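You operate a simulated robot arm through the tools that you are given. There is no shell and no other tool.

You run a simulated robot arm. Do the job below in one go: nothing can be reset, and whatever is moved stays where it is left.

JOB
Put the smaller mushroom on the stand into the purple tub and press its lid on.
Fine: stem up; the lid of the tub's colour; the tub stays on the sled, draw the sled out again. Where these are worked on the way, their far stop is far enough and under half their travel is too little: press sled.

It is judged by the outcome, as a careful person would: the job done as asked, and still so three seconds after it is handed in. It fails if anything else is knocked over, pushed out of place, dropped, spilled or broken. Lids that push on must go on centred and level and be pressed home; caps that screw on are set level and turned clockwise until they are tight.

ROBOT AND FRAMES
A 6-joint arm with a two-finger parallel gripper, fixed in place. Base frame: the origin is on the floor under the middle of its stand, x ahead of it, y to its left, z up. Readings come in mm, rad, newtons and seconds.
With the tool pointing down near the work surface it reaches from about 560 to 940 mm from the base axis. Its first joint turns from -2.601 to 2.601 rad. Payload 3.43 kg.
The tool frame sits at the grasp point between the pads (the TCP): z along the fingers, y along the line on which they close. The tips reach 34 mm beyond it. Largest opening 128 mm; finger width 24, thickness 12; the body of the gripper, 48 by 130 mm, starts 96 mm behind the TCP.
Orientation is that of the tool frame in the base frame, as a unit quaternion [x, y, z, w]. With the fingers straight down and closing along the base's y, the tool's x points along the base's -x, its y along +y and its z along -z.

CONTROLS
- The arm moves only by the tool jog_arm. Its argument "series" is a list of rows, each a list of 2 entries, a list of its own where there are three numbers: the shift along the tool's x, y, z in units of 40 mm (1.0 is 40 mm), then the turn, a rotation vector about the tool's x, y, z in units of 5 degrees (1.0 is 5 degrees). In form: [[[tx, ty, tz], [ax, ay, az]], ...]. A call has 1 to 20 rows; each row shifts and turns the commanded pose from where the row before left it, along the tool's axes as they then stand. "gripper" is the opening, from 0 (shut) to 1 (fully open), set as the call begins (left out, the last holds). A call with a number of a shift or a turn outside -1 to 1 is refused whole. Rows are played at 5 a second. More than 50 mm and 0.15 rad between two rows, or a gripper value outside its range, and nothing of the call is played. Where a pose cannot be reached the arm comes as near as it can. A force on the tool above 90 N (or 10 N above the force at the start of the call, whichever is more), or a blocked arm, ends the call early, and 0.2 s more pass. Each finger travels about 108 mm/s and halts on what it meets, pressing with about 30 N; the grip force reading is that of the motor and also rises with nothing between the fingers. The clock runs only during rows and for 0.2 s after the last one: add rows that do not move to give the fingers time. The reply holds the time, the measured pose of the TCP, the force on the tool along the base axes, the opening and the grip force, in the units named above and with some noise, with the torque about the TCP (base axes, N m) and any sound that the robot's microphone picked up.
- Cameras (640 x 400 px; columns grow to the right, rows downward): "scene" is fixed at [397.6, -655.9, 1276.8]; the picture's right is [0.68, -0.73, 0.00], its down [-0.41, -0.38, -0.83] and it looks along [0.61, 0.57, -0.56] (base axes); focal length 286 px, centre (320, 200). "wrist" rides on the gripper at [76, -11, -160] in the tool frame; the picture's right is [0.15, 0.99, 0.00], its down [-0.88, 0.13, -0.46] and it looks along [-0.45, 0.07, 0.89] (tool axes); focal length 234 px, centre (320, 200). There is no depth. A picture from a camera that has moved, and an enlarged one, comes with that camera's place and axes in the base frame and with its lens. The place of the scene camera against the robot may be out by one fixed shift of up to 18 mm in any direction.
- get_image(camera): a new picture of that camera. The clock stands still meanwhile.
- move_column(by): slides the trunk up (or, below 0, down) by that many mm; the arm rides with it, the base frame stays. It gives what a move gives, with no picture.
- enlarge(camera, box): a new picture of the part [left, top, right, bottom] of that camera's present view, enlarged. The clock stands still meanwhile.
- finish_job(): hands the job in; it is judged then, once.

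Places have to be worked out from the pictures, the camera data and where the tool is seen. Open the gripper and draw the arm clear of the work before you hand the job in, unless the task says otherwise.

The tools are called after "Call:" as a command line: name --argument value ..., lists and objects as JSON in quotes. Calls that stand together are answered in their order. jog_arm: Moves the arm, as the interface text tells. Its arguments: {"type":"object","properties":{"series":{"type":"array","items":{"type":"array"}},"gripper":{"type":"number"}},"required":["series"]} The other tools are called the same way: move_column (by) moves the trunk up or down; get_image (camera) takes a picture; enlarge (camera, box) takes an enlarged picture of a part of a camera's view; finish_job () hands the job in.

At the start:

```text
clock: 0.0
tool_pos: [664.3, -483.8, 1100.4]
tool_rot: [0.0, 1.0, -0.001, 0.0]
wrist_force: [-0.1, 0.4, -1.0]
moment: [0.05, 0.02, -0.01]
gripper_width: 127.7
grip_force: 0.1
trunk travel left (down, up): [-575.0, 135.0]
```

scene: 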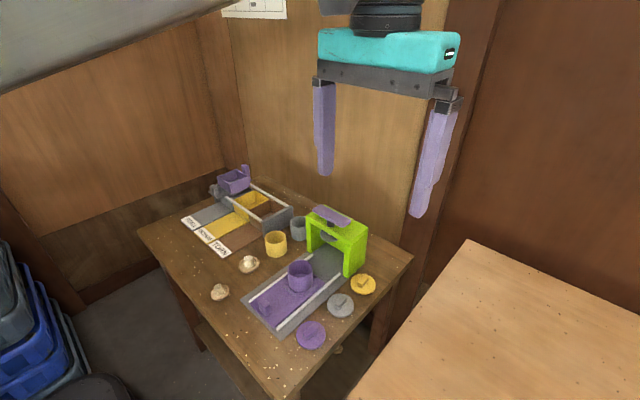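
wrist: 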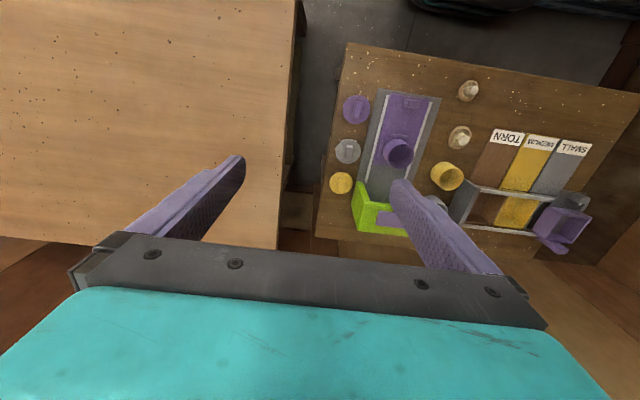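

The pictures show a low table with tubs, lids, a press with a sled, and two mushrooms. I'll look closer before moving.

Call:
enlarge --camera "scene" --box '[180, 160, 420, 360]'

Call:
enlarge --camera "wrist" --box '[310, 40, 640, 260]'

```text
2.00 times, centred on (300, 260) of scene
camera zoom: at [397.6, -655.9, 1276.8], right [0.68, -0.73, 0.0], down [-0.41, -0.38, -0.83], along [0.61, 0.57, -0.56], focal length 571 px, centre (360, 80)
```

zoom: 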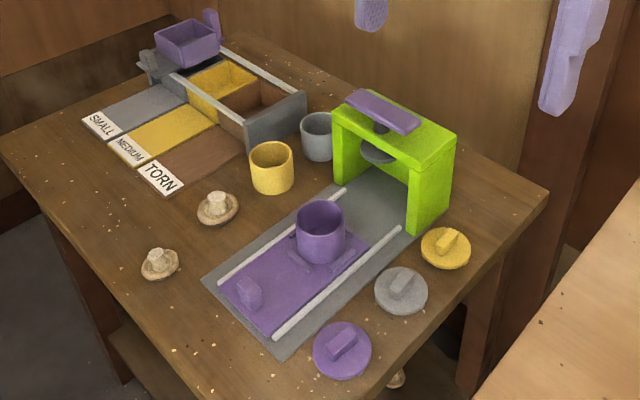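

```text
1.82 times, centred on (475, 150) of wrist
camera zoom: at [588.9, -495.6, 1260.5], right [-0.15, 0.99, 0.0], down [0.88, 0.13, 0.46], along [0.45, 0.07, -0.89], focal length 426 px, centre (38, 291)
```

zoom: 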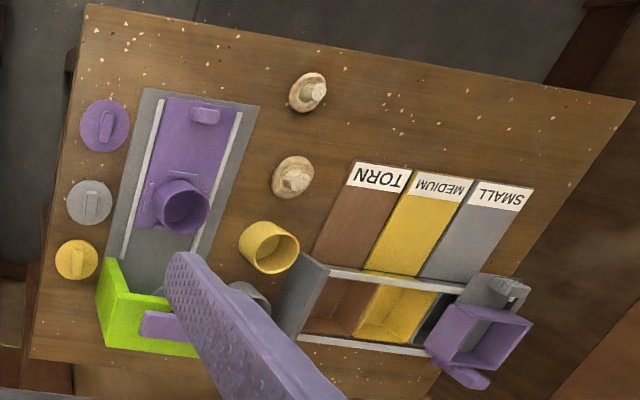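

The table top works out at about z≈700 (two-view estimate of the purple lid: about (632,-409)). I'll shift the arm at height to get an unobstructed wrist view of the table.

Call:
jog_arm --series '[[[0.5, 0.9, 0], [0, 0, 0]], [[0.5, 0.9, 0], [0, 0, 0]], [[0.5, 0.9, 0], [0, 0, 0]], [[0.5, 0.9, 0], [0, 0, 0]], [[0.5, 0.9, 0], [0, 0, 0]]]' --gripper 1

Call:
get_image --camera "wrist"

Call:
get_image --camera "scene"

```text
clock: 1.2
tool_pos: [566.3, -301.6, 1102.5]
tool_rot: [0.0, 1.0, 0.0, 0.0]
wrist_force: [0.3, 0.2, -1.3]
moment: [-0.01, -0.01, -0.02]
gripper_width: 128.3
grip_force: 0.1
trunk travel left (down, up): [-575.0, 135.0]
```

```text
taken
camera wrist: at [490.6, -314.0, 1263.5], right [-0.15, 0.99, 0.0], down [0.88, 0.13, 0.46], along [0.45, 0.07, -0.89], focal length 234 px, centre (320, 200)
```

wrist: 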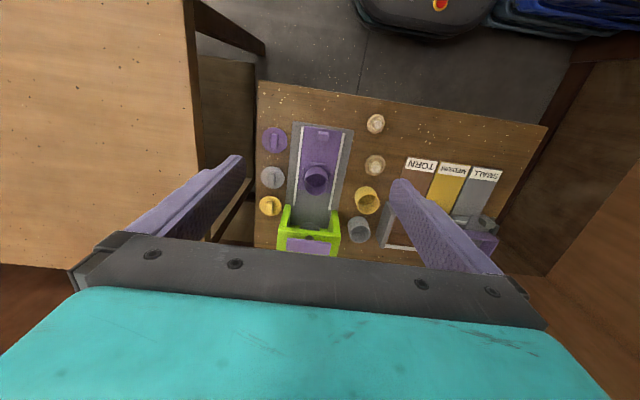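

```text
taken
```

scene: 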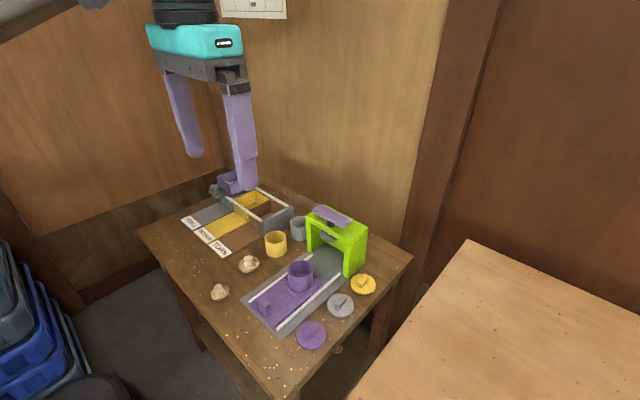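

Call:
enlarge --camera "wrist" --box '[245, 80, 405, 180]'

Call:
enlarge --camera "wrist" --box '[245, 160, 405, 260]'

Call:
enlarge --camera "scene" --box '[240, 200, 400, 300]'

Call:
enlarge --camera "scene" --box '[200, 245, 360, 345]'

```text
4.00 times, centred on (325, 130) of wrist
camera zoom: at [490.6, -314.0, 1263.5], right [-0.15, 0.99, 0.0], down [0.88, 0.13, 0.46], along [0.45, 0.07, -0.89], focal length 937 px, centre (300, 480)
```

zoom: 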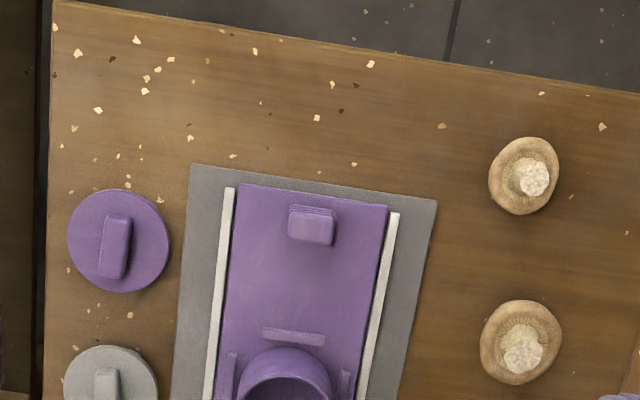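

```text
4.00 times, centred on (325, 210) of wrist
camera zoom: at [490.6, -314.0, 1263.5], right [-0.15, 0.99, 0.0], down [0.88, 0.13, 0.46], along [0.45, 0.07, -0.89], focal length 937 px, centre (300, 160)
```

zoom: 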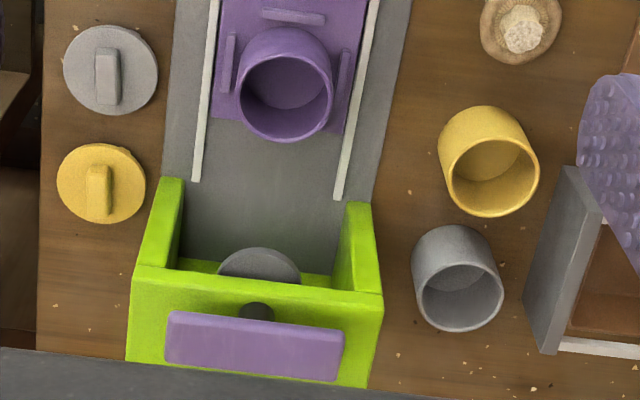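

```text
4.00 times, centred on (320, 250) of scene
camera zoom: at [397.6, -655.9, 1276.8], right [0.68, -0.73, 0.0], down [-0.41, -0.38, -0.83], along [0.61, 0.57, -0.56], focal length 1142 px, centre (320, 0)
```

zoom: 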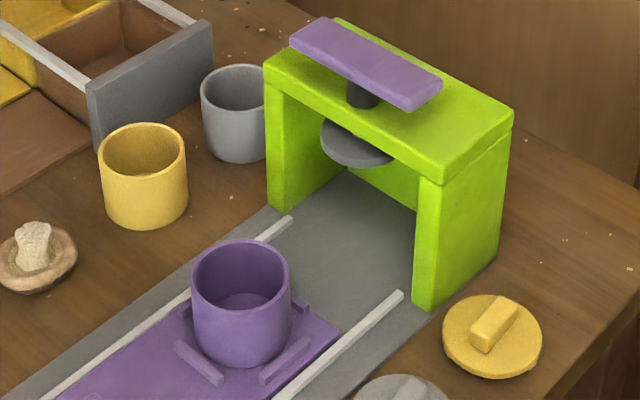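

```text
4.00 times, centred on (280, 295) of scene
camera zoom: at [397.6, -655.9, 1276.8], right [0.68, -0.73, 0.0], down [-0.41, -0.38, -0.83], along [0.61, 0.57, -0.56], focal length 1142 px, centre (480, -180)
```

zoom: 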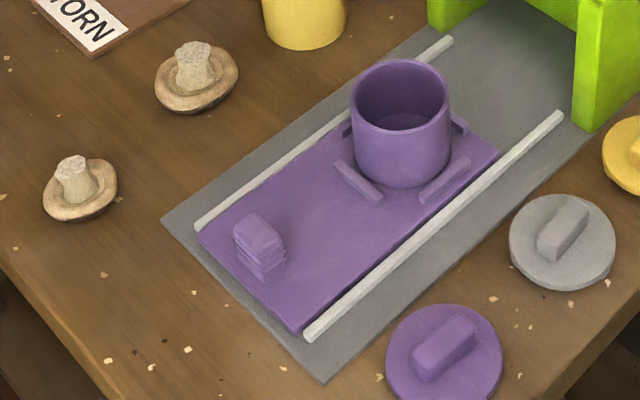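

Mushroom A (about (559,-176), cap about 42 mm) is clearly smaller than B (about (654,-153), cap about 50 mm); both lie stem up. The tub is near (703,-290) on the sled, press further along +x. I'll lower the trunk 200 mm for a closer, more accurate view.

Call:
move_column --by -200

Call:
get_image --camera "wrist"

Call:
get_image --camera "scene"

```text
clock: 3.4
tool_pos: [567.4, -301.9, 903.8]
tool_rot: [-0.001, 1.0, 0.0, 0.001]
wrist_force: [-0.4, -0.4, -0.1]
moment: [-0.01, 0.01, 0.02]
gripper_width: 128.2
grip_force: 0.0
trunk travel left (down, up): [-375.0, 335.0]
```

```text
taken
camera wrist: at [491.1, -314.8, 1063.6], right [-0.15, 0.99, 0.0], down [0.88, 0.13, 0.46], along [0.45, 0.07, -0.89], focal length 234 px, centre (320, 200)
```

wrist: 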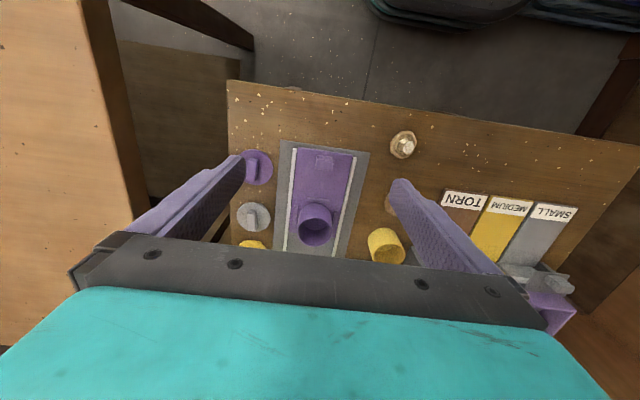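

```text
taken
```

scene: 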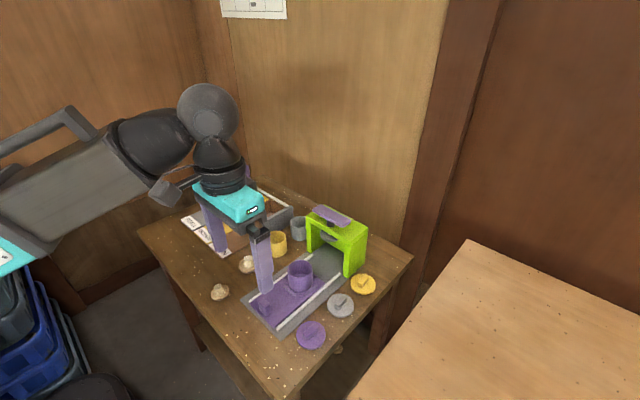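

Zooming in on the new, closer wrist view to triangulate against the higher one.

Call:
enlarge --camera "wrist" --box '[230, 130, 390, 230]'

Call:
enlarge --camera "wrist" --box '[270, 115, 430, 215]'

```text
4.00 times, centred on (310, 180) of wrist
camera zoom: at [491.1, -314.8, 1063.6], right [-0.15, 0.99, 0.0], down [0.88, 0.13, 0.46], along [0.45, 0.07, -0.89], focal length 937 px, centre (360, 280)
```

zoom: 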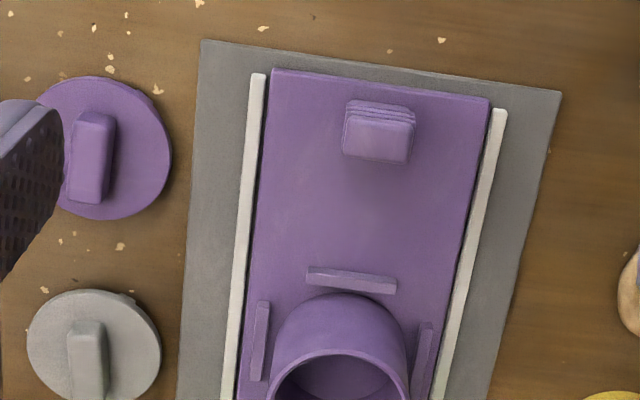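

```text
4.00 times, centred on (350, 165) of wrist
camera zoom: at [491.1, -314.8, 1063.6], right [-0.15, 0.99, 0.0], down [0.88, 0.13, 0.46], along [0.45, 0.07, -0.89], focal length 937 px, centre (200, 340)
```

zoom: 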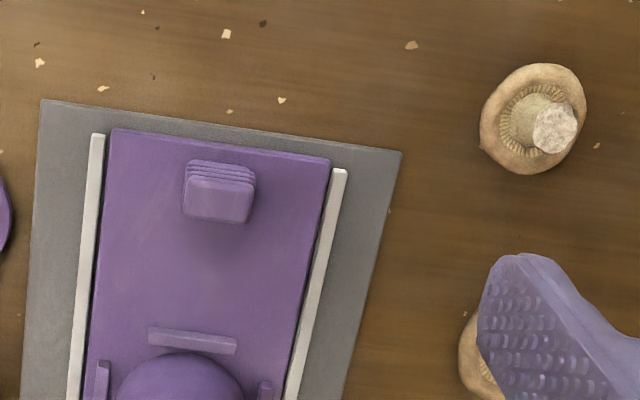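

Triangulating the two wrist heights: press base plate top z≈683, near edge from (585,-366) to (585,-216), so the sled runs along base +x at y≈-290.5; mushroom A stem top at about (558,-172,720), cap rim about (561,-170,692). I'll move above mushroom A with a narrower opening and look again.

Call:
jog_arm --series '[[[0.046, 0.82, 0.3], [0, 0, 0]], [[0.046, 0.82, 0.5], [0, 0, 0]], [[0.046, 0.82, 0.6], [0, 0, 0]], [[0.046, 0.82, 0.6], [0, 0, 0]], [[0, 0, 0.6], [0, 0, 0]]]' --gripper 0.45

Call:
get_image --camera "wrist"

Call:
enlarge --camera "wrist" --box '[240, 120, 400, 220]'

Call:
enlarge --camera "scene" --box '[160, 200, 320, 300]'

```text
clock: 4.2
tool_pos: [559.9, -208.5, 850.3]
tool_rot: [-0.013, 1.0, -0.004, -0.003]
wrist_force: [4.4, -17.8, -2.2]
moment: [2.98, 0.72, 1.49]
gripper_width: 57.4
grip_force: 0.0
trunk travel left (down, up): [-375.0, 335.0]
stopped in row 4: the force on the tool passed its limit at 117 N (the readings are from after the stop); the commanded pose is now the measured one
```

```text
taken
camera wrist: at [485.1, -221.9, 1011.5], right [-0.17, 0.98, -0.01], down [0.88, 0.16, 0.45], along [0.44, 0.07, -0.89], focal length 234 px, centre (320, 200)
```

wrist: 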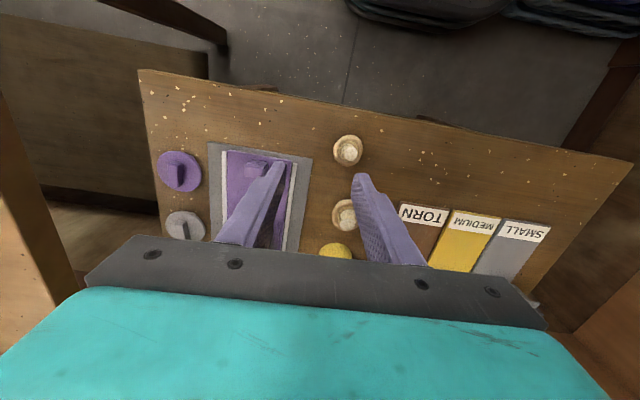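

```text
4.00 times, centred on (320, 170) of wrist
camera zoom: at [485.1, -221.9, 1011.5], right [-0.17, 0.98, -0.01], down [0.88, 0.16, 0.45], along [0.44, 0.07, -0.89], focal length 937 px, centre (320, 320)
```

zoom: 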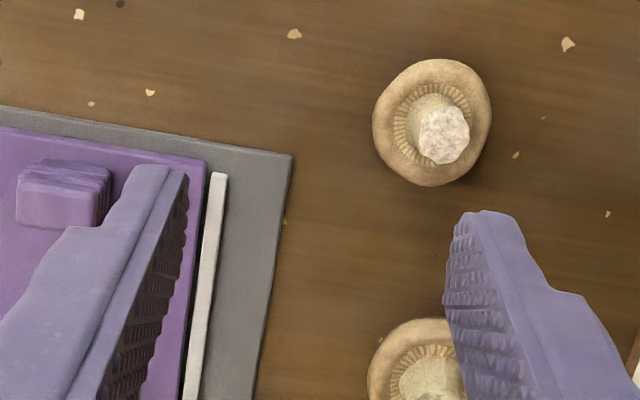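

```text
4.00 times, centred on (240, 250) of scene
camera zoom: at [397.6, -655.9, 1276.8], right [0.68, -0.73, 0.0], down [-0.41, -0.38, -0.83], along [0.61, 0.57, -0.56], focal length 1142 px, centre (640, 0)
```

zoom: 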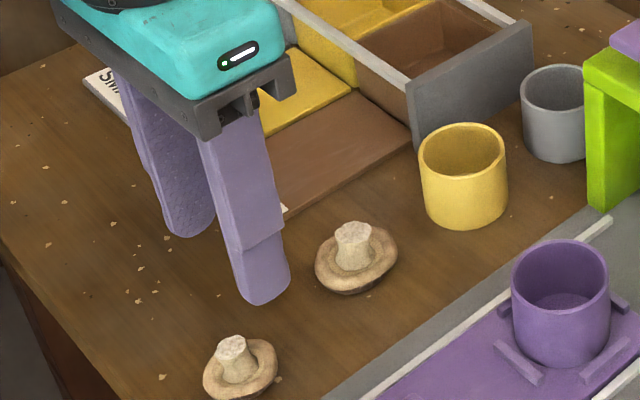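

The call stopped on force: the moment arm (about 165 mm above and 80 mm behind the TCP) suggests the wrist camera region met something, perhaps the arm's own link. I'll look at the whole scene before moving again.

Call:
get_image --camera "scene"

Call:
enlarge --camera "scene" --box '[0, 60, 320, 260]'

```text
taken
```

scene: 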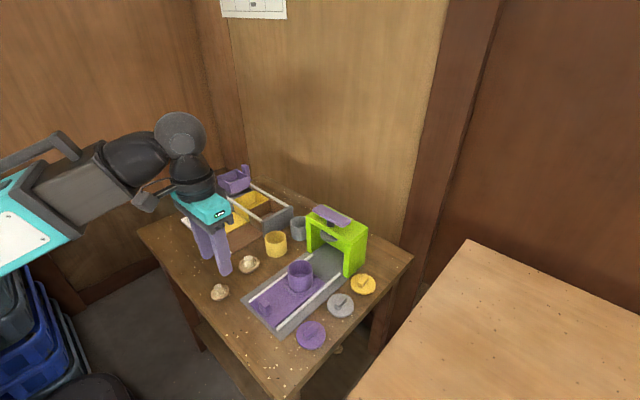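

```text
2.00 times, centred on (160, 160) of scene
camera zoom: at [397.6, -655.9, 1276.8], right [0.68, -0.73, 0.0], down [-0.41, -0.38, -0.83], along [0.61, 0.57, -0.56], focal length 571 px, centre (640, 280)
```

zoom: 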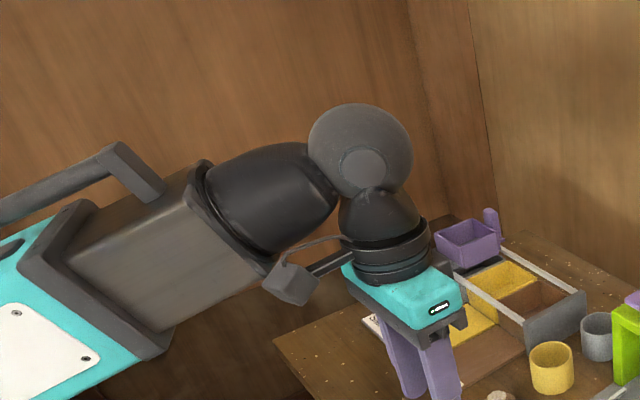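

The wrist camera bumped the robot's own forearm: with the trunk low, the elbow sits below the wrist. I'll back off to -y (correcting the small tilt), then raise the trunk and do the descent with the arm so the forearm slopes down to the wrist.

Call:
jog_arm --series '[[[0, -0.6, 0], [0, 0, 0]], [[0, -0.8, 0], [-0.09, -0.07, 0.3]], [[0, -0.8, 0], [0, 0, 0]], [[0, 0, 0], [0, 0, 0]]]'

Call:
move_column --by 250

Call:
get_image --camera "scene"

```text
clock: 5.2
tool_pos: [560.1, -297.3, 851.8]
tool_rot: [0.001, 1.0, 0.001, -0.001]
wrist_force: [-0.2, -0.3, -1.4]
moment: [0.03, 0.01, -0.01]
gripper_width: 57.5
grip_force: 0.0
trunk travel left (down, up): [-375.0, 335.0]
```

```text
clock: 7.8
tool_pos: [561.1, -295.8, 1102.8]
tool_rot: [0.001, 1.0, 0.001, 0.001]
wrist_force: [-0.3, 0.3, 0.7]
moment: [0.0, 0.0, -0.02]
gripper_width: 57.5
grip_force: 0.1
trunk travel left (down, up): [-625.0, 85.0]
```

```text
taken
```

scene: 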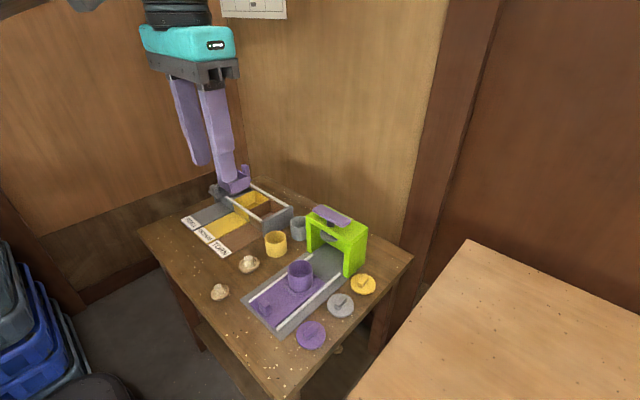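

No contact now. I'll jog down 240 mm here with the arm and check the forearm's geometry.

Call:
jog_arm --series '[[[0, 0, 1], [0, 0, 0]], [[0, 0, 1], [0, 0, 0]], [[0, 0, 1], [0, 0, 0]], [[0, 0, 1], [0, 0, 0]], [[0, 0, 1], [0, 0, 0]], [[0, 0, 1], [0, 0, 0]]]'

Call:
get_image --camera "scene"

```text
clock: 9.2
tool_pos: [560.4, -295.5, 862.5]
tool_rot: [0.002, 1.0, 0.002, 0.0]
wrist_force: [0.1, -0.3, 0.9]
moment: [0.01, 0.01, 0.02]
gripper_width: 57.8
grip_force: 0.0
trunk travel left (down, up): [-625.0, 85.0]
```

```text
taken
```

scene: 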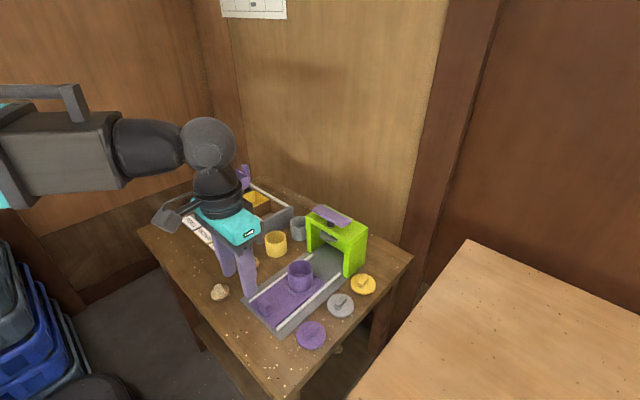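

The forearm now sits well above the wrist camera. I'll move over mushroom A at about z 800 and look.

Call:
jog_arm --series '[[[0, 0.78, 0], [0, 0, 0]], [[0, 0.78, 0], [0, 0, 0]], [[0, 0.78, 0.3], [0, 0, 0]], [[0, 0.78, 0.4], [0, 0, 0]], [[0, 0, 0.6], [0, 0, 0]], [[0, 0, 0], [0, 0, 0]]]'

Call:
get_image --camera "wrist"

Call:
enlarge --camera "wrist" --box '[240, 100, 400, 200]'

Call:
enlarge --camera "scene" --box '[150, 200, 310, 300]'

```text
clock: 10.6
tool_pos: [558.4, -170.8, 810.4]
tool_rot: [0.001, 1.0, 0.0, 0.0]
wrist_force: [-0.4, -0.2, -0.2]
moment: [-0.01, 0.02, 0.02]
gripper_width: 57.6
grip_force: 0.1
trunk travel left (down, up): [-625.0, 85.0]
```

```text
taken
camera wrist: at [482.9, -183.1, 970.5], right [-0.15, 0.99, 0.0], down [0.88, 0.13, 0.46], along [0.45, 0.07, -0.89], focal length 234 px, centre (320, 200)
```

wrist: 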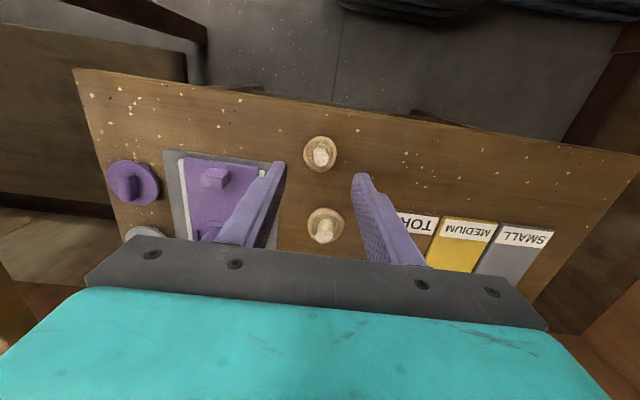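

```text
4.00 times, centred on (320, 150) of wrist
camera zoom: at [482.9, -183.1, 970.5], right [-0.15, 0.99, 0.0], down [0.88, 0.13, 0.46], along [0.45, 0.07, -0.89], focal length 937 px, centre (320, 400)
```

zoom: 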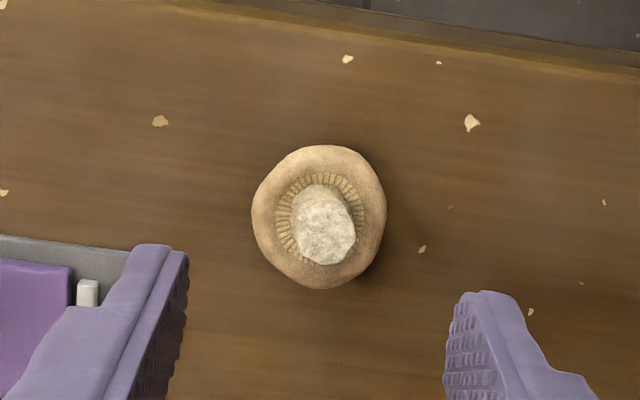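

```text
4.00 times, centred on (230, 250) of scene
camera zoom: at [397.6, -655.9, 1276.8], right [0.68, -0.73, 0.0], down [-0.41, -0.38, -0.83], along [0.61, 0.57, -0.56], focal length 1142 px, centre (680, 0)
```

zoom: 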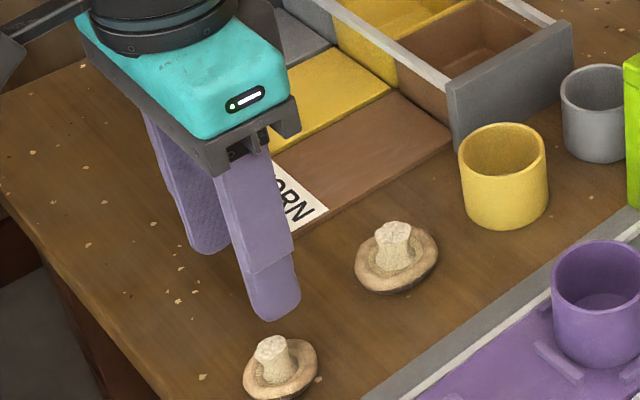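

Stem top refined to about (560,-170,714), diameter ~16 mm, cap rim below ~696. I'll descend to put the tips about at z 712, then check from the scene camera.

Call:
jog_arm --series '[[[-0.04, 0.01, 0.6], [0, 0, 0]], [[0, 0, 0.6], [0, 0, 0]], [[0, 0, 0.4], [0, 0, 0]], [[0, 0, 0], [0, 0, 0]]]' --gripper 0.32

Call:
enlarge --camera "wrist" --box '[240, 120, 400, 220]'

Call:
enlarge --camera "scene" --box '[180, 250, 260, 300]'

```text
clock: 11.6
tool_pos: [562.2, -170.8, 745.4]
tool_rot: [0.001, 1.0, 0.001, 0.0]
wrist_force: [0.9, 0.9, -0.4]
moment: [-0.02, 0.0, -0.01]
gripper_width: 40.9
grip_force: 0.1
trunk travel left (down, up): [-625.0, 85.0]
```

```text
4.00 times, centred on (320, 170) of wrist
camera zoom: at [486.2, -182.4, 906.5], right [-0.15, 0.99, 0.0], down [0.88, 0.13, 0.46], along [0.45, 0.07, -0.89], focal length 937 px, centre (320, 320)
```

zoom: 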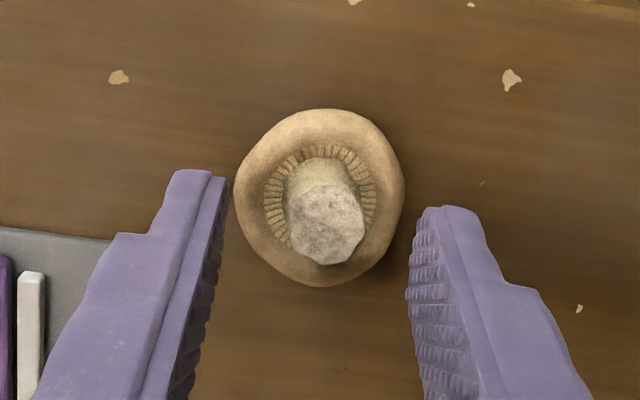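

```text
8.00 times, centred on (220, 275) of scene
camera zoom: at [397.6, -655.9, 1276.8], right [0.68, -0.73, 0.0], down [-0.41, -0.38, -0.83], along [0.61, 0.57, -0.56], focal length 2284 px, centre (1120, -400)
```

zoom: 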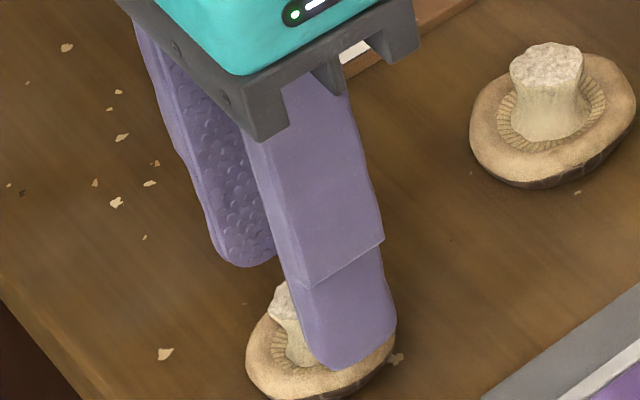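

The stem is at about (560,-170), well between the fingers, tips now roughly level with the stem top. I'll descend 9 mm more (tips about z 702, above the cap rim) and close on the stem.

Call:
jog_arm --series '[[[0.05, 0.02, 0.225], [0, 0, 0]], [[0, 0, 0], [0, 0, 0]]]'

Call:
enlarge --camera "scene" --box '[180, 250, 260, 300]'

Call:
enlarge --camera "wrist" --box '[240, 120, 400, 220]'

```text
clock: 12.2
tool_pos: [559.2, -168.6, 737.8]
tool_rot: [0.002, 1.0, 0.001, -0.001]
wrist_force: [-0.1, -0.5, 0.2]
moment: [0.01, -0.03, 0.03]
gripper_width: 41.1
grip_force: 0.0
trunk travel left (down, up): [-625.0, 85.0]
```

```text
8.00 times, centred on (220, 275) of scene
camera zoom: at [397.6, -655.9, 1276.8], right [0.68, -0.73, 0.0], down [-0.41, -0.38, -0.83], along [0.61, 0.57, -0.56], focal length 2284 px, centre (1120, -400)
```

zoom: 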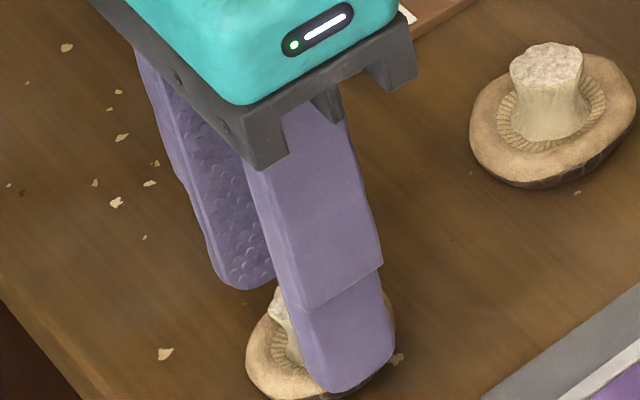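

```text
4.00 times, centred on (320, 170) of wrist
camera zoom: at [484.6, -181.4, 897.1], right [-0.15, 0.99, 0.0], down [0.88, 0.13, 0.46], along [0.45, 0.07, -0.89], focal length 937 px, centre (320, 320)
```

zoom: 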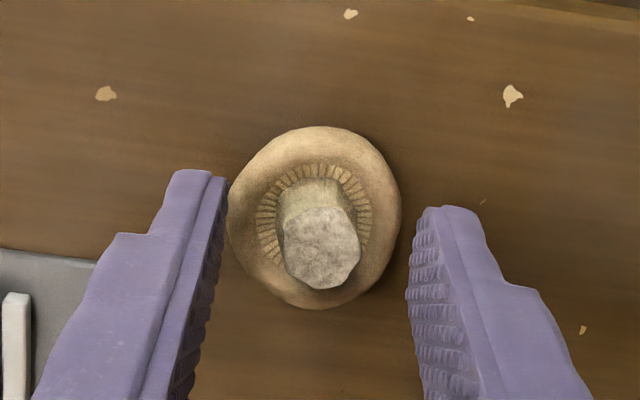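

Tips at z≈704 beside the stem, no contact. Closing gently on the stem.

Call:
jog_arm --series '[[[0, 0, 0], [0, 0, 0]], [[0, 0, 0], [0, 0, 0]], [[0, 0, 0], [0, 0, 0]]]' --gripper 0.08

Call:
enlarge --camera "scene" --box '[180, 250, 260, 300]'

Call:
enlarge --camera "wrist" --box '[240, 120, 400, 220]'

```text
clock: 13.0
tool_pos: [559.8, -170.0, 737.4]
tool_rot: [0.001, 1.0, 0.001, 0.0]
wrist_force: [-0.1, 0.3, 0.0]
moment: [-0.05, 0.03, -0.03]
gripper_width: 16.1
grip_force: 11.9
trunk travel left (down, up): [-625.0, 85.0]
```

```text
8.00 times, centred on (220, 275) of scene
camera zoom: at [397.6, -655.9, 1276.8], right [0.68, -0.73, 0.0], down [-0.41, -0.38, -0.83], along [0.61, 0.57, -0.56], focal length 2284 px, centre (1120, -400)
```

zoom: 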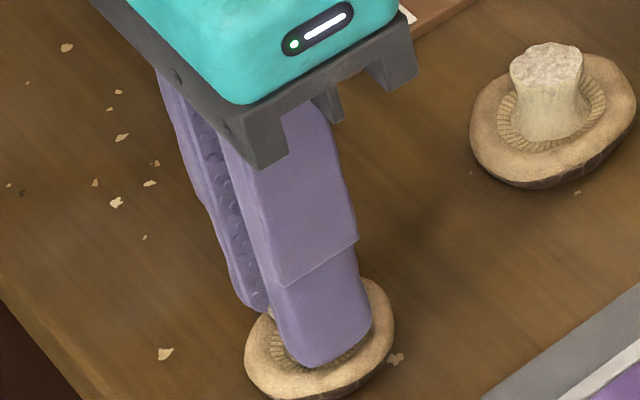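

```text
4.00 times, centred on (320, 170) of wrist
camera zoom: at [484.6, -181.4, 897.3], right [-0.15, 0.99, 0.0], down [0.88, 0.13, 0.46], along [0.45, 0.07, -0.89], focal length 937 px, centre (320, 320)
```

zoom: 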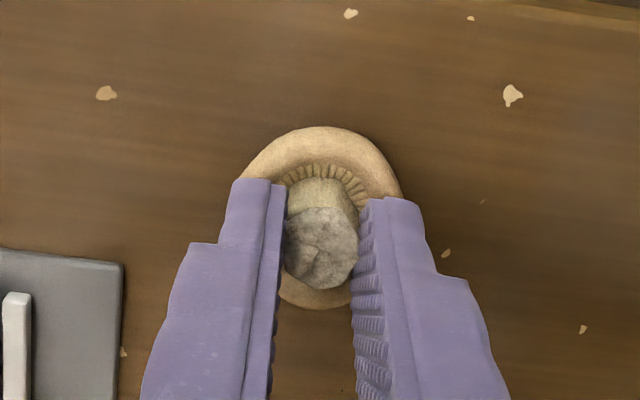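

Stem is held (16.1 mm, about 12 N). I'll firm the grip slightly and lift straight up 80 mm, then look.

Call:
jog_arm --series '[[[0, 0, 0], [0, 0, 0]], [[0, 0, -0.4], [0, 0, 0]], [[0, 0, -0.8], [0, 0, 0]], [[0, 0, -0.8], [0, 0, 0]], [[0, 0, 0], [0, 0, 0]]]' --gripper 0.06

Call:
enlarge --camera "scene" --box '[160, 210, 320, 310]'

Call:
enlarge --camera "wrist" --box '[240, 120, 400, 220]'

```text
clock: 14.2
tool_pos: [561.0, -170.1, 815.3]
tool_rot: [0.001, 1.0, 0.001, 0.0]
wrist_force: [-0.2, 0.7, 0.0]
moment: [0.0, -0.01, 0.0]
gripper_width: 16.1
grip_force: 12.1
trunk travel left (down, up): [-625.0, 85.0]
```

```text
4.00 times, centred on (240, 260) of scene
camera zoom: at [397.6, -655.9, 1276.8], right [0.68, -0.73, 0.0], down [-0.41, -0.38, -0.83], along [0.61, 0.57, -0.56], focal length 1142 px, centre (640, -40)
```

zoom: 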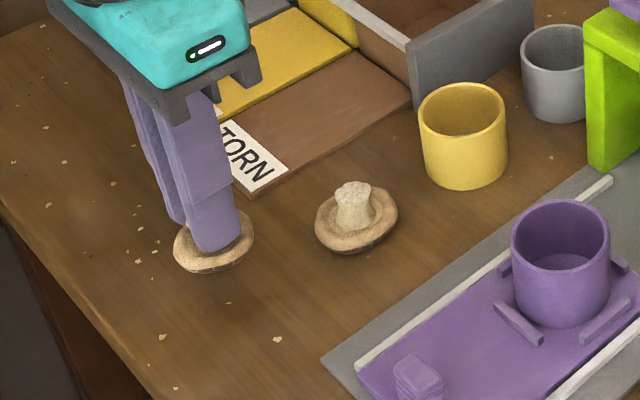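

```text
4.00 times, centred on (320, 170) of wrist
camera zoom: at [484.7, -182.2, 975.0], right [-0.15, 0.99, 0.0], down [0.88, 0.13, 0.46], along [0.45, 0.07, -0.89], focal length 937 px, centre (320, 320)
```

zoom: 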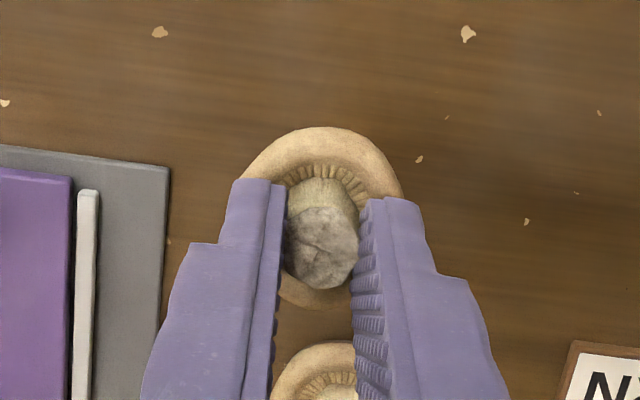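

Mushroom lifted, stem up and level. I'll move to about (620,-200,830) to see the tub beside the fingers and measure it.

Call:
jog_arm --series '[[[-0.5, -0.25, -0.2], [0, 0, 0]], [[-0.5, -0.25, -0.2], [0, 0, 0]], [[-0.5, -0.25, 0], [0, 0, 0]], [[0, 0, 0], [0, 0, 0]]]'

Call:
get_image --camera "wrist"

Call:
enlarge --camera "wrist" --box '[160, 150, 320, 250]'

```text
clock: 15.2
tool_pos: [619.0, -201.0, 830.8]
tool_rot: [0.001, 1.0, 0.001, 0.0]
wrist_force: [0.3, -0.7, -0.6]
moment: [0.0, 0.01, -0.02]
gripper_width: 15.7
grip_force: 11.7
trunk travel left (down, up): [-625.0, 85.0]
```

```text
taken
camera wrist: at [543.8, -212.8, 991.8], right [-0.15, 0.99, 0.0], down [0.88, 0.13, 0.46], along [0.45, 0.07, -0.89], focal length 234 px, centre (320, 200)
```

wrist: 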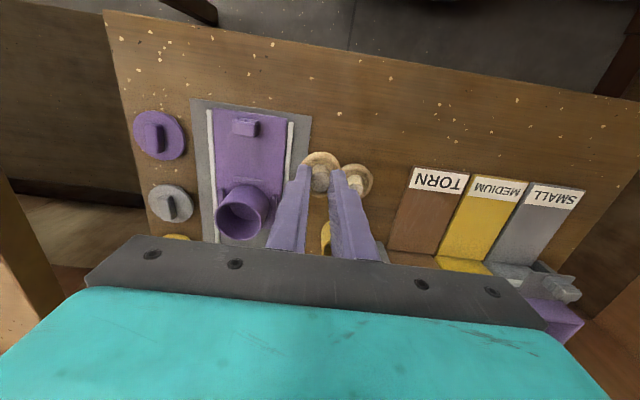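

```text
4.00 times, centred on (240, 200) of wrist
camera zoom: at [543.8, -212.8, 991.8], right [-0.15, 0.99, 0.0], down [0.88, 0.13, 0.46], along [0.45, 0.07, -0.89], focal length 937 px, centre (640, 200)
```

zoom: 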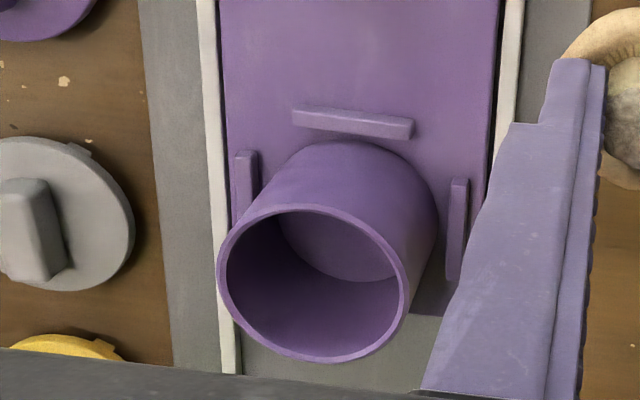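

Two-view intersection agrees well: tub rim centre ≈ (711.5,-289.3) at z≈747, inner diameter ≈ 51 mm; floor ≈ 693. I'll move the mushroom directly over the tub, still above the rim, and check the alignment.

Call:
jog_arm --series '[[[-0.575, -0.55, 0], [0, 0, 0]], [[-0.575, -0.555, 0], [0, 0, 0]], [[-0.575, -0.555, 0], [0, 0, 0]], [[-0.575, -0.555, 0], [0, 0, 0]], [[0, 0, 0], [0, 0, 0]], [[0, 0, 0], [0, 0, 0]]]'

Call:
enlarge --camera "wrist" --box '[240, 120, 400, 220]'

Call:
enlarge --camera "scene" --box '[260, 220, 340, 270]'

Call:
enlarge --camera "scene" --box '[220, 190, 380, 290]'

```text
clock: 16.6
tool_pos: [711.3, -287.1, 833.5]
tool_rot: [0.001, 1.0, 0.002, 0.0]
wrist_force: [0.7, -0.6, 0.0]
moment: [0.0, 0.0, 0.0]
gripper_width: 15.8
grip_force: 12.3
trunk travel left (down, up): [-625.0, 85.0]
```

```text
4.00 times, centred on (320, 170) of wrist
camera zoom: at [636.7, -299.7, 993.5], right [-0.15, 0.99, 0.0], down [0.88, 0.13, 0.46], along [0.45, 0.07, -0.89], focal length 937 px, centre (320, 320)
```

zoom: 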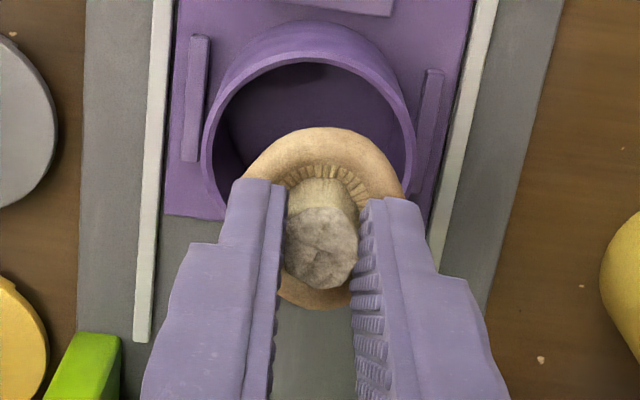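

```text
8.00 times, centred on (300, 245) of scene
camera zoom: at [397.6, -655.9, 1276.8], right [0.68, -0.73, 0.0], down [-0.41, -0.38, -0.83], along [0.61, 0.57, -0.56], focal length 2284 px, centre (480, -160)
```

zoom: 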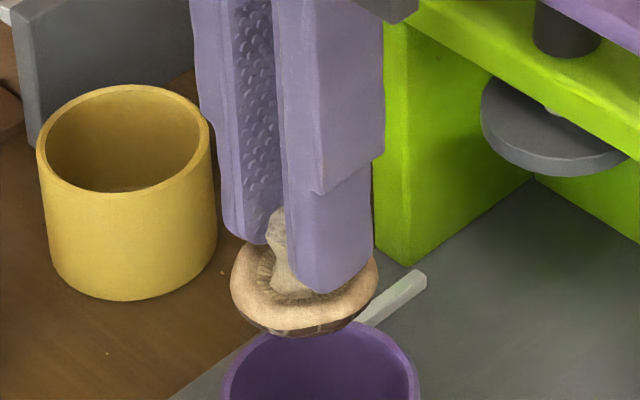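

```text
4.00 times, centred on (300, 240) of scene
camera zoom: at [397.6, -655.9, 1276.8], right [0.68, -0.73, 0.0], down [-0.41, -0.38, -0.83], along [0.61, 0.57, -0.56], focal length 1142 px, centre (400, 40)
```

zoom: 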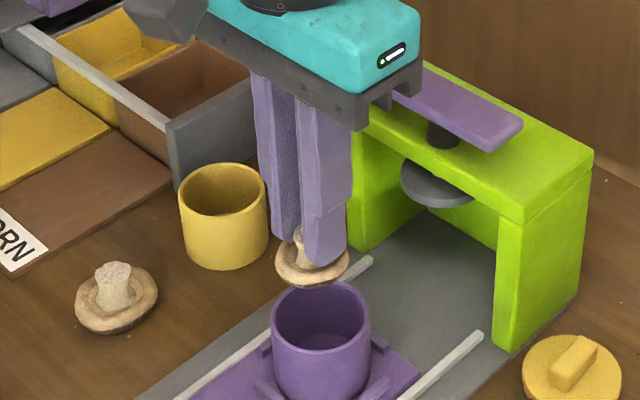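

The rim appears about 3 mm toward -y of the tool axis, while x looks right. I'll correct y by -3 mm and re-check with higher zoom.

Call:
jog_arm --series '[[[0, -0.075, 0], [0, 0, 0]], [[0, 0, 0], [0, 0, 0]], [[0, 0, 0], [0, 0, 0]]]'

Call:
enlarge --camera "wrist" --box '[280, 120, 360, 170]'

Call:
enlarge --camera "scene" --box '[260, 235, 340, 285]'

```text
clock: 17.4
tool_pos: [711.8, -290.8, 832.1]
tool_rot: [0.001, 1.0, 0.001, 0.0]
wrist_force: [-0.7, 0.4, 0.4]
moment: [-0.02, -0.02, -0.01]
gripper_width: 15.8
grip_force: 12.0
trunk travel left (down, up): [-625.0, 85.0]
```

```text
8.00 times, centred on (320, 145) of wrist
camera zoom: at [636.5, -303.2, 992.9], right [-0.15, 0.99, 0.0], down [0.88, 0.13, 0.46], along [0.45, 0.07, -0.89], focal length 1873 px, centre (320, 640)
```

zoom: 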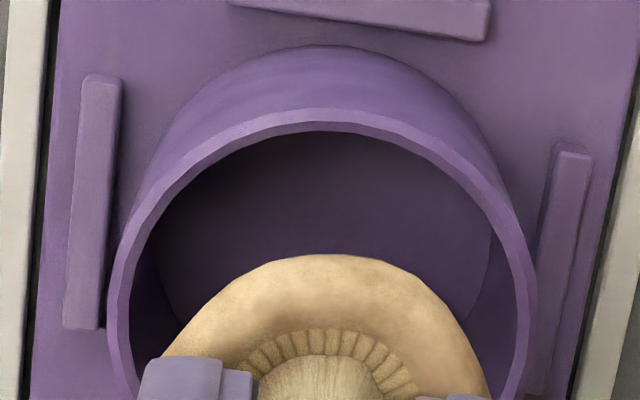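

```text
8.00 times, centred on (300, 260) of scene
camera zoom: at [397.6, -655.9, 1276.8], right [0.68, -0.73, 0.0], down [-0.41, -0.38, -0.83], along [0.61, 0.57, -0.56], focal length 2284 px, centre (480, -280)
```

zoom: 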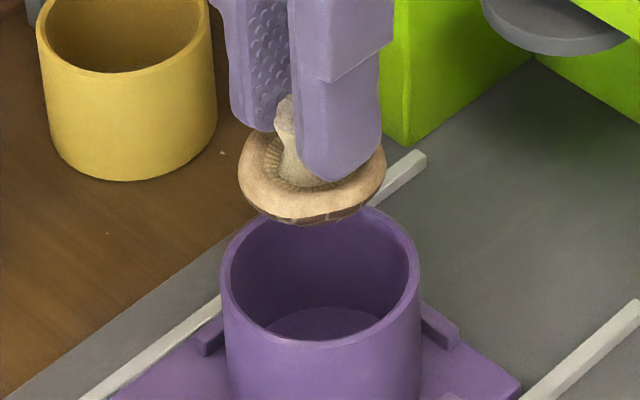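

Alignment now within about 1 mm in both axes. Lowering first so the cap just enters the rim, then checking forces and pictures.

Call:
jog_arm --series '[[[0, 0, 0.4], [0, 0, 0]], [[0, 0, 0.4], [0, 0, 0]], [[0, 0, 0.3], [0, 0, 0]], [[0, 0, 0], [0, 0, 0]]]'

Call:
enlarge --camera "wrist" --box '[270, 130, 370, 200]'

Call:
enlarge --camera "scene" --box '[260, 235, 340, 285]'

```text
clock: 18.4
tool_pos: [711.7, -290.3, 787.1]
tool_rot: [0.001, 1.0, 0.0, 0.0]
wrist_force: [0.0, 0.1, 0.3]
moment: [0.0, 0.02, 0.01]
gripper_width: 15.9
grip_force: 12.0
trunk travel left (down, up): [-625.0, 85.0]
```

```text
5.71 times, centred on (320, 165) of wrist
camera zoom: at [635.6, -303.8, 948.3], right [-0.15, 0.99, 0.0], down [0.88, 0.13, 0.46], along [0.45, 0.07, -0.89], focal length 1338 px, centre (320, 400)
```

zoom: 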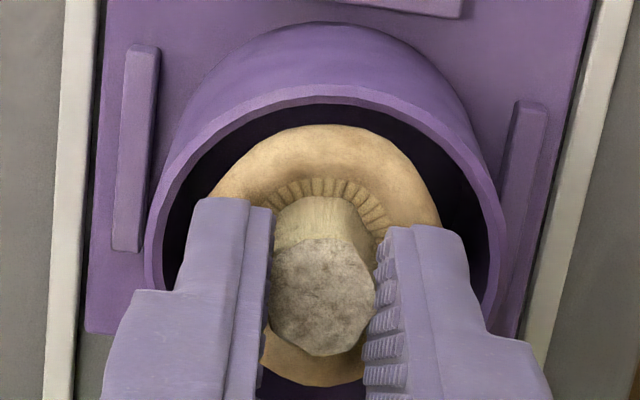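

```text
8.00 times, centred on (300, 260) of scene
camera zoom: at [397.6, -655.9, 1276.8], right [0.68, -0.73, 0.0], down [-0.41, -0.38, -0.83], along [0.61, 0.57, -0.56], focal length 2284 px, centre (480, -280)
```

zoom: 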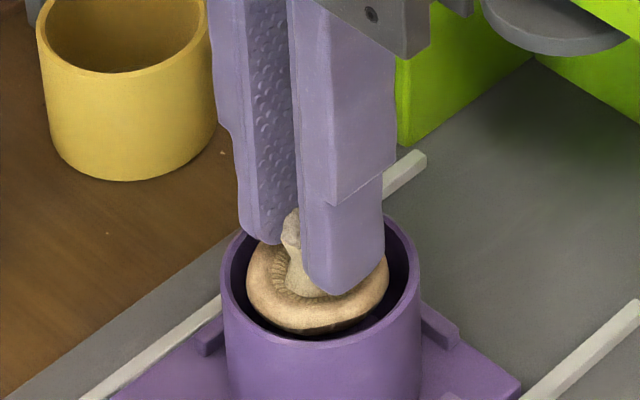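

Cap is inside the rim and centred with clearance for the fingers. Lowering 28 mm more in small rows.

Call:
jog_arm --series '[[[0, 0, 0.25], [0, 0, 0]], [[0, 0, 0.25], [0, 0, 0]], [[0, 0, 0.2], [0, 0, 0]], [[0, 0, 0], [0, 0, 0]]]'

Call:
enlarge --camera "wrist" --box '[270, 130, 370, 200]'

Call:
enlarge --camera "scene" --box '[260, 235, 340, 285]'

```text
clock: 19.4
tool_pos: [710.2, -292.1, 759.9]
tool_rot: [0.001, 1.0, 0.001, -0.001]
wrist_force: [0.1, -0.7, 0.3]
moment: [0.01, -0.05, 0.0]
gripper_width: 16.1
grip_force: 11.6
trunk travel left (down, up): [-625.0, 85.0]
```

```text
5.71 times, centred on (320, 165) of wrist
camera zoom: at [634.9, -304.5, 920.7], right [-0.15, 0.99, 0.0], down [0.88, 0.13, 0.46], along [0.45, 0.07, -0.89], focal length 1338 px, centre (320, 400)
```

zoom: 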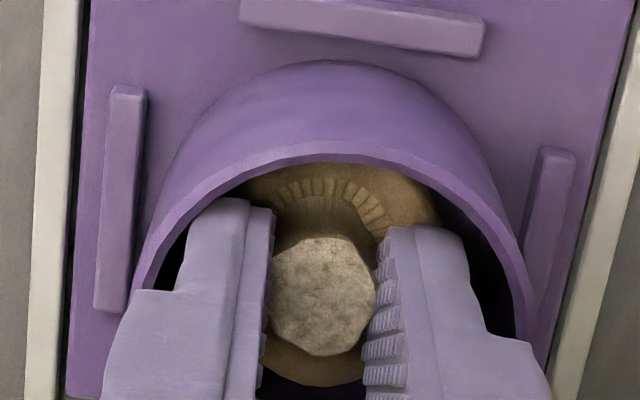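

```text
8.00 times, centred on (300, 260) of scene
camera zoom: at [397.6, -655.9, 1276.8], right [0.68, -0.73, 0.0], down [-0.41, -0.38, -0.83], along [0.61, 0.57, -0.56], focal length 2284 px, centre (480, -280)
```

zoom: 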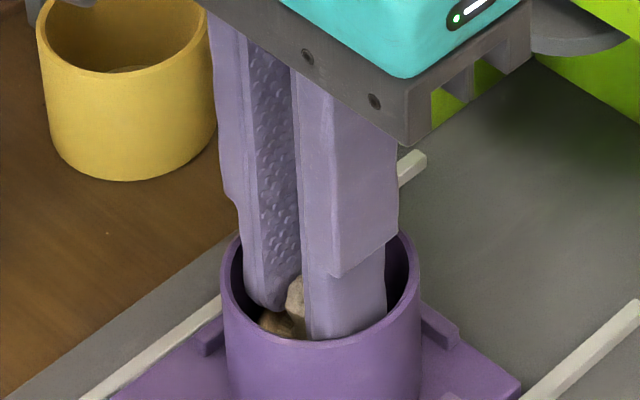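

No contact yet. Continuing in 2 mm rows to about z 752, watching the force.

Call:
jog_arm --series '[[[0, 0, 0.05], [0, 0, 0]], [[0, 0, 0.05], [0, 0, 0]], [[0, 0, 0.05], [0, 0, 0]], [[0, 0, 0], [0, 0, 0]]]'

```text
clock: 20.4
tool_pos: [711.3, -291.5, 754.6]
tool_rot: [0.001, 1.0, 0.001, -0.001]
wrist_force: [0.9, 0.6, 1.1]
moment: [0.04, 0.01, -0.01]
gripper_width: 15.9
grip_force: 12.0
trunk travel left (down, up): [-625.0, 85.0]
```

Still free (force within noise). Two more 1.5 mm steps.

Call:
jog_arm --series '[[[0, 0, 0.0375], [0, 0, 0]], [[0, 0, 0.0375], [0, 0, 0]], [[0, 0, 0], [0, 0, 0]]]'

Call:
enlarge --camera "wrist" --box '[270, 130, 370, 200]'

```text
clock: 21.2
tool_pos: [711.5, -292.5, 751.5]
tool_rot: [0.001, 1.0, 0.0, 0.001]
wrist_force: [-0.4, -1.5, 9.6]
moment: [-0.1, -0.04, 0.02]
gripper_width: 15.9
grip_force: 12.3
trunk travel left (down, up): [-625.0, 85.0]
```

```text
5.71 times, centred on (320, 165) of wrist
camera zoom: at [635.4, -303.9, 912.5], right [-0.15, 0.99, 0.0], down [0.88, 0.13, 0.46], along [0.45, 0.07, -0.89], focal length 1338 px, centre (320, 400)
```

zoom: 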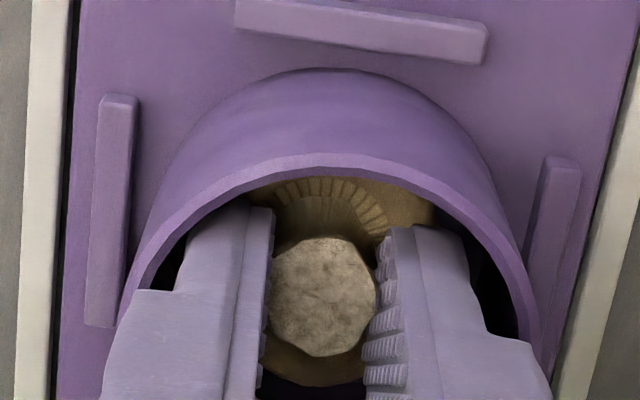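

Upward force of ~10 N at z 751.5 matches the predicted floor contact. I'll back off half a millimetre and open the fingers just a few millimetres to free the stem.

Call:
jog_arm --series '[[[0, 0, -0.015], [0, 0, 0]], [[0, 0, 0], [0, 0, 0]], [[0, 0, 0], [0, 0, 0]]]' --gripper 0.15

Call:
enlarge --camera "wrist" --box '[270, 130, 370, 200]'

```text
clock: 22.0
tool_pos: [711.5, -290.9, 751.8]
tool_rot: [0.001, 1.0, 0.001, 0.0]
wrist_force: [0.4, -0.4, -0.8]
moment: [0.0, 0.0, -0.01]
gripper_width: 19.0
grip_force: 0.1
trunk travel left (down, up): [-625.0, 85.0]
```

```text
5.71 times, centred on (320, 165) of wrist
camera zoom: at [635.8, -303.9, 912.4], right [-0.15, 0.99, 0.0], down [0.88, 0.13, 0.46], along [0.45, 0.07, -0.89], focal length 1338 px, centre (320, 400)
```

zoom: 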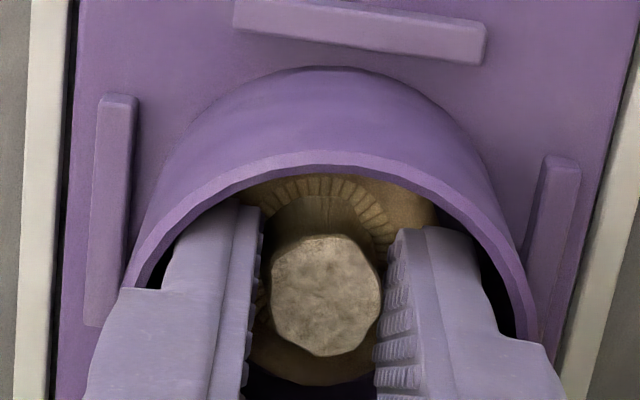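

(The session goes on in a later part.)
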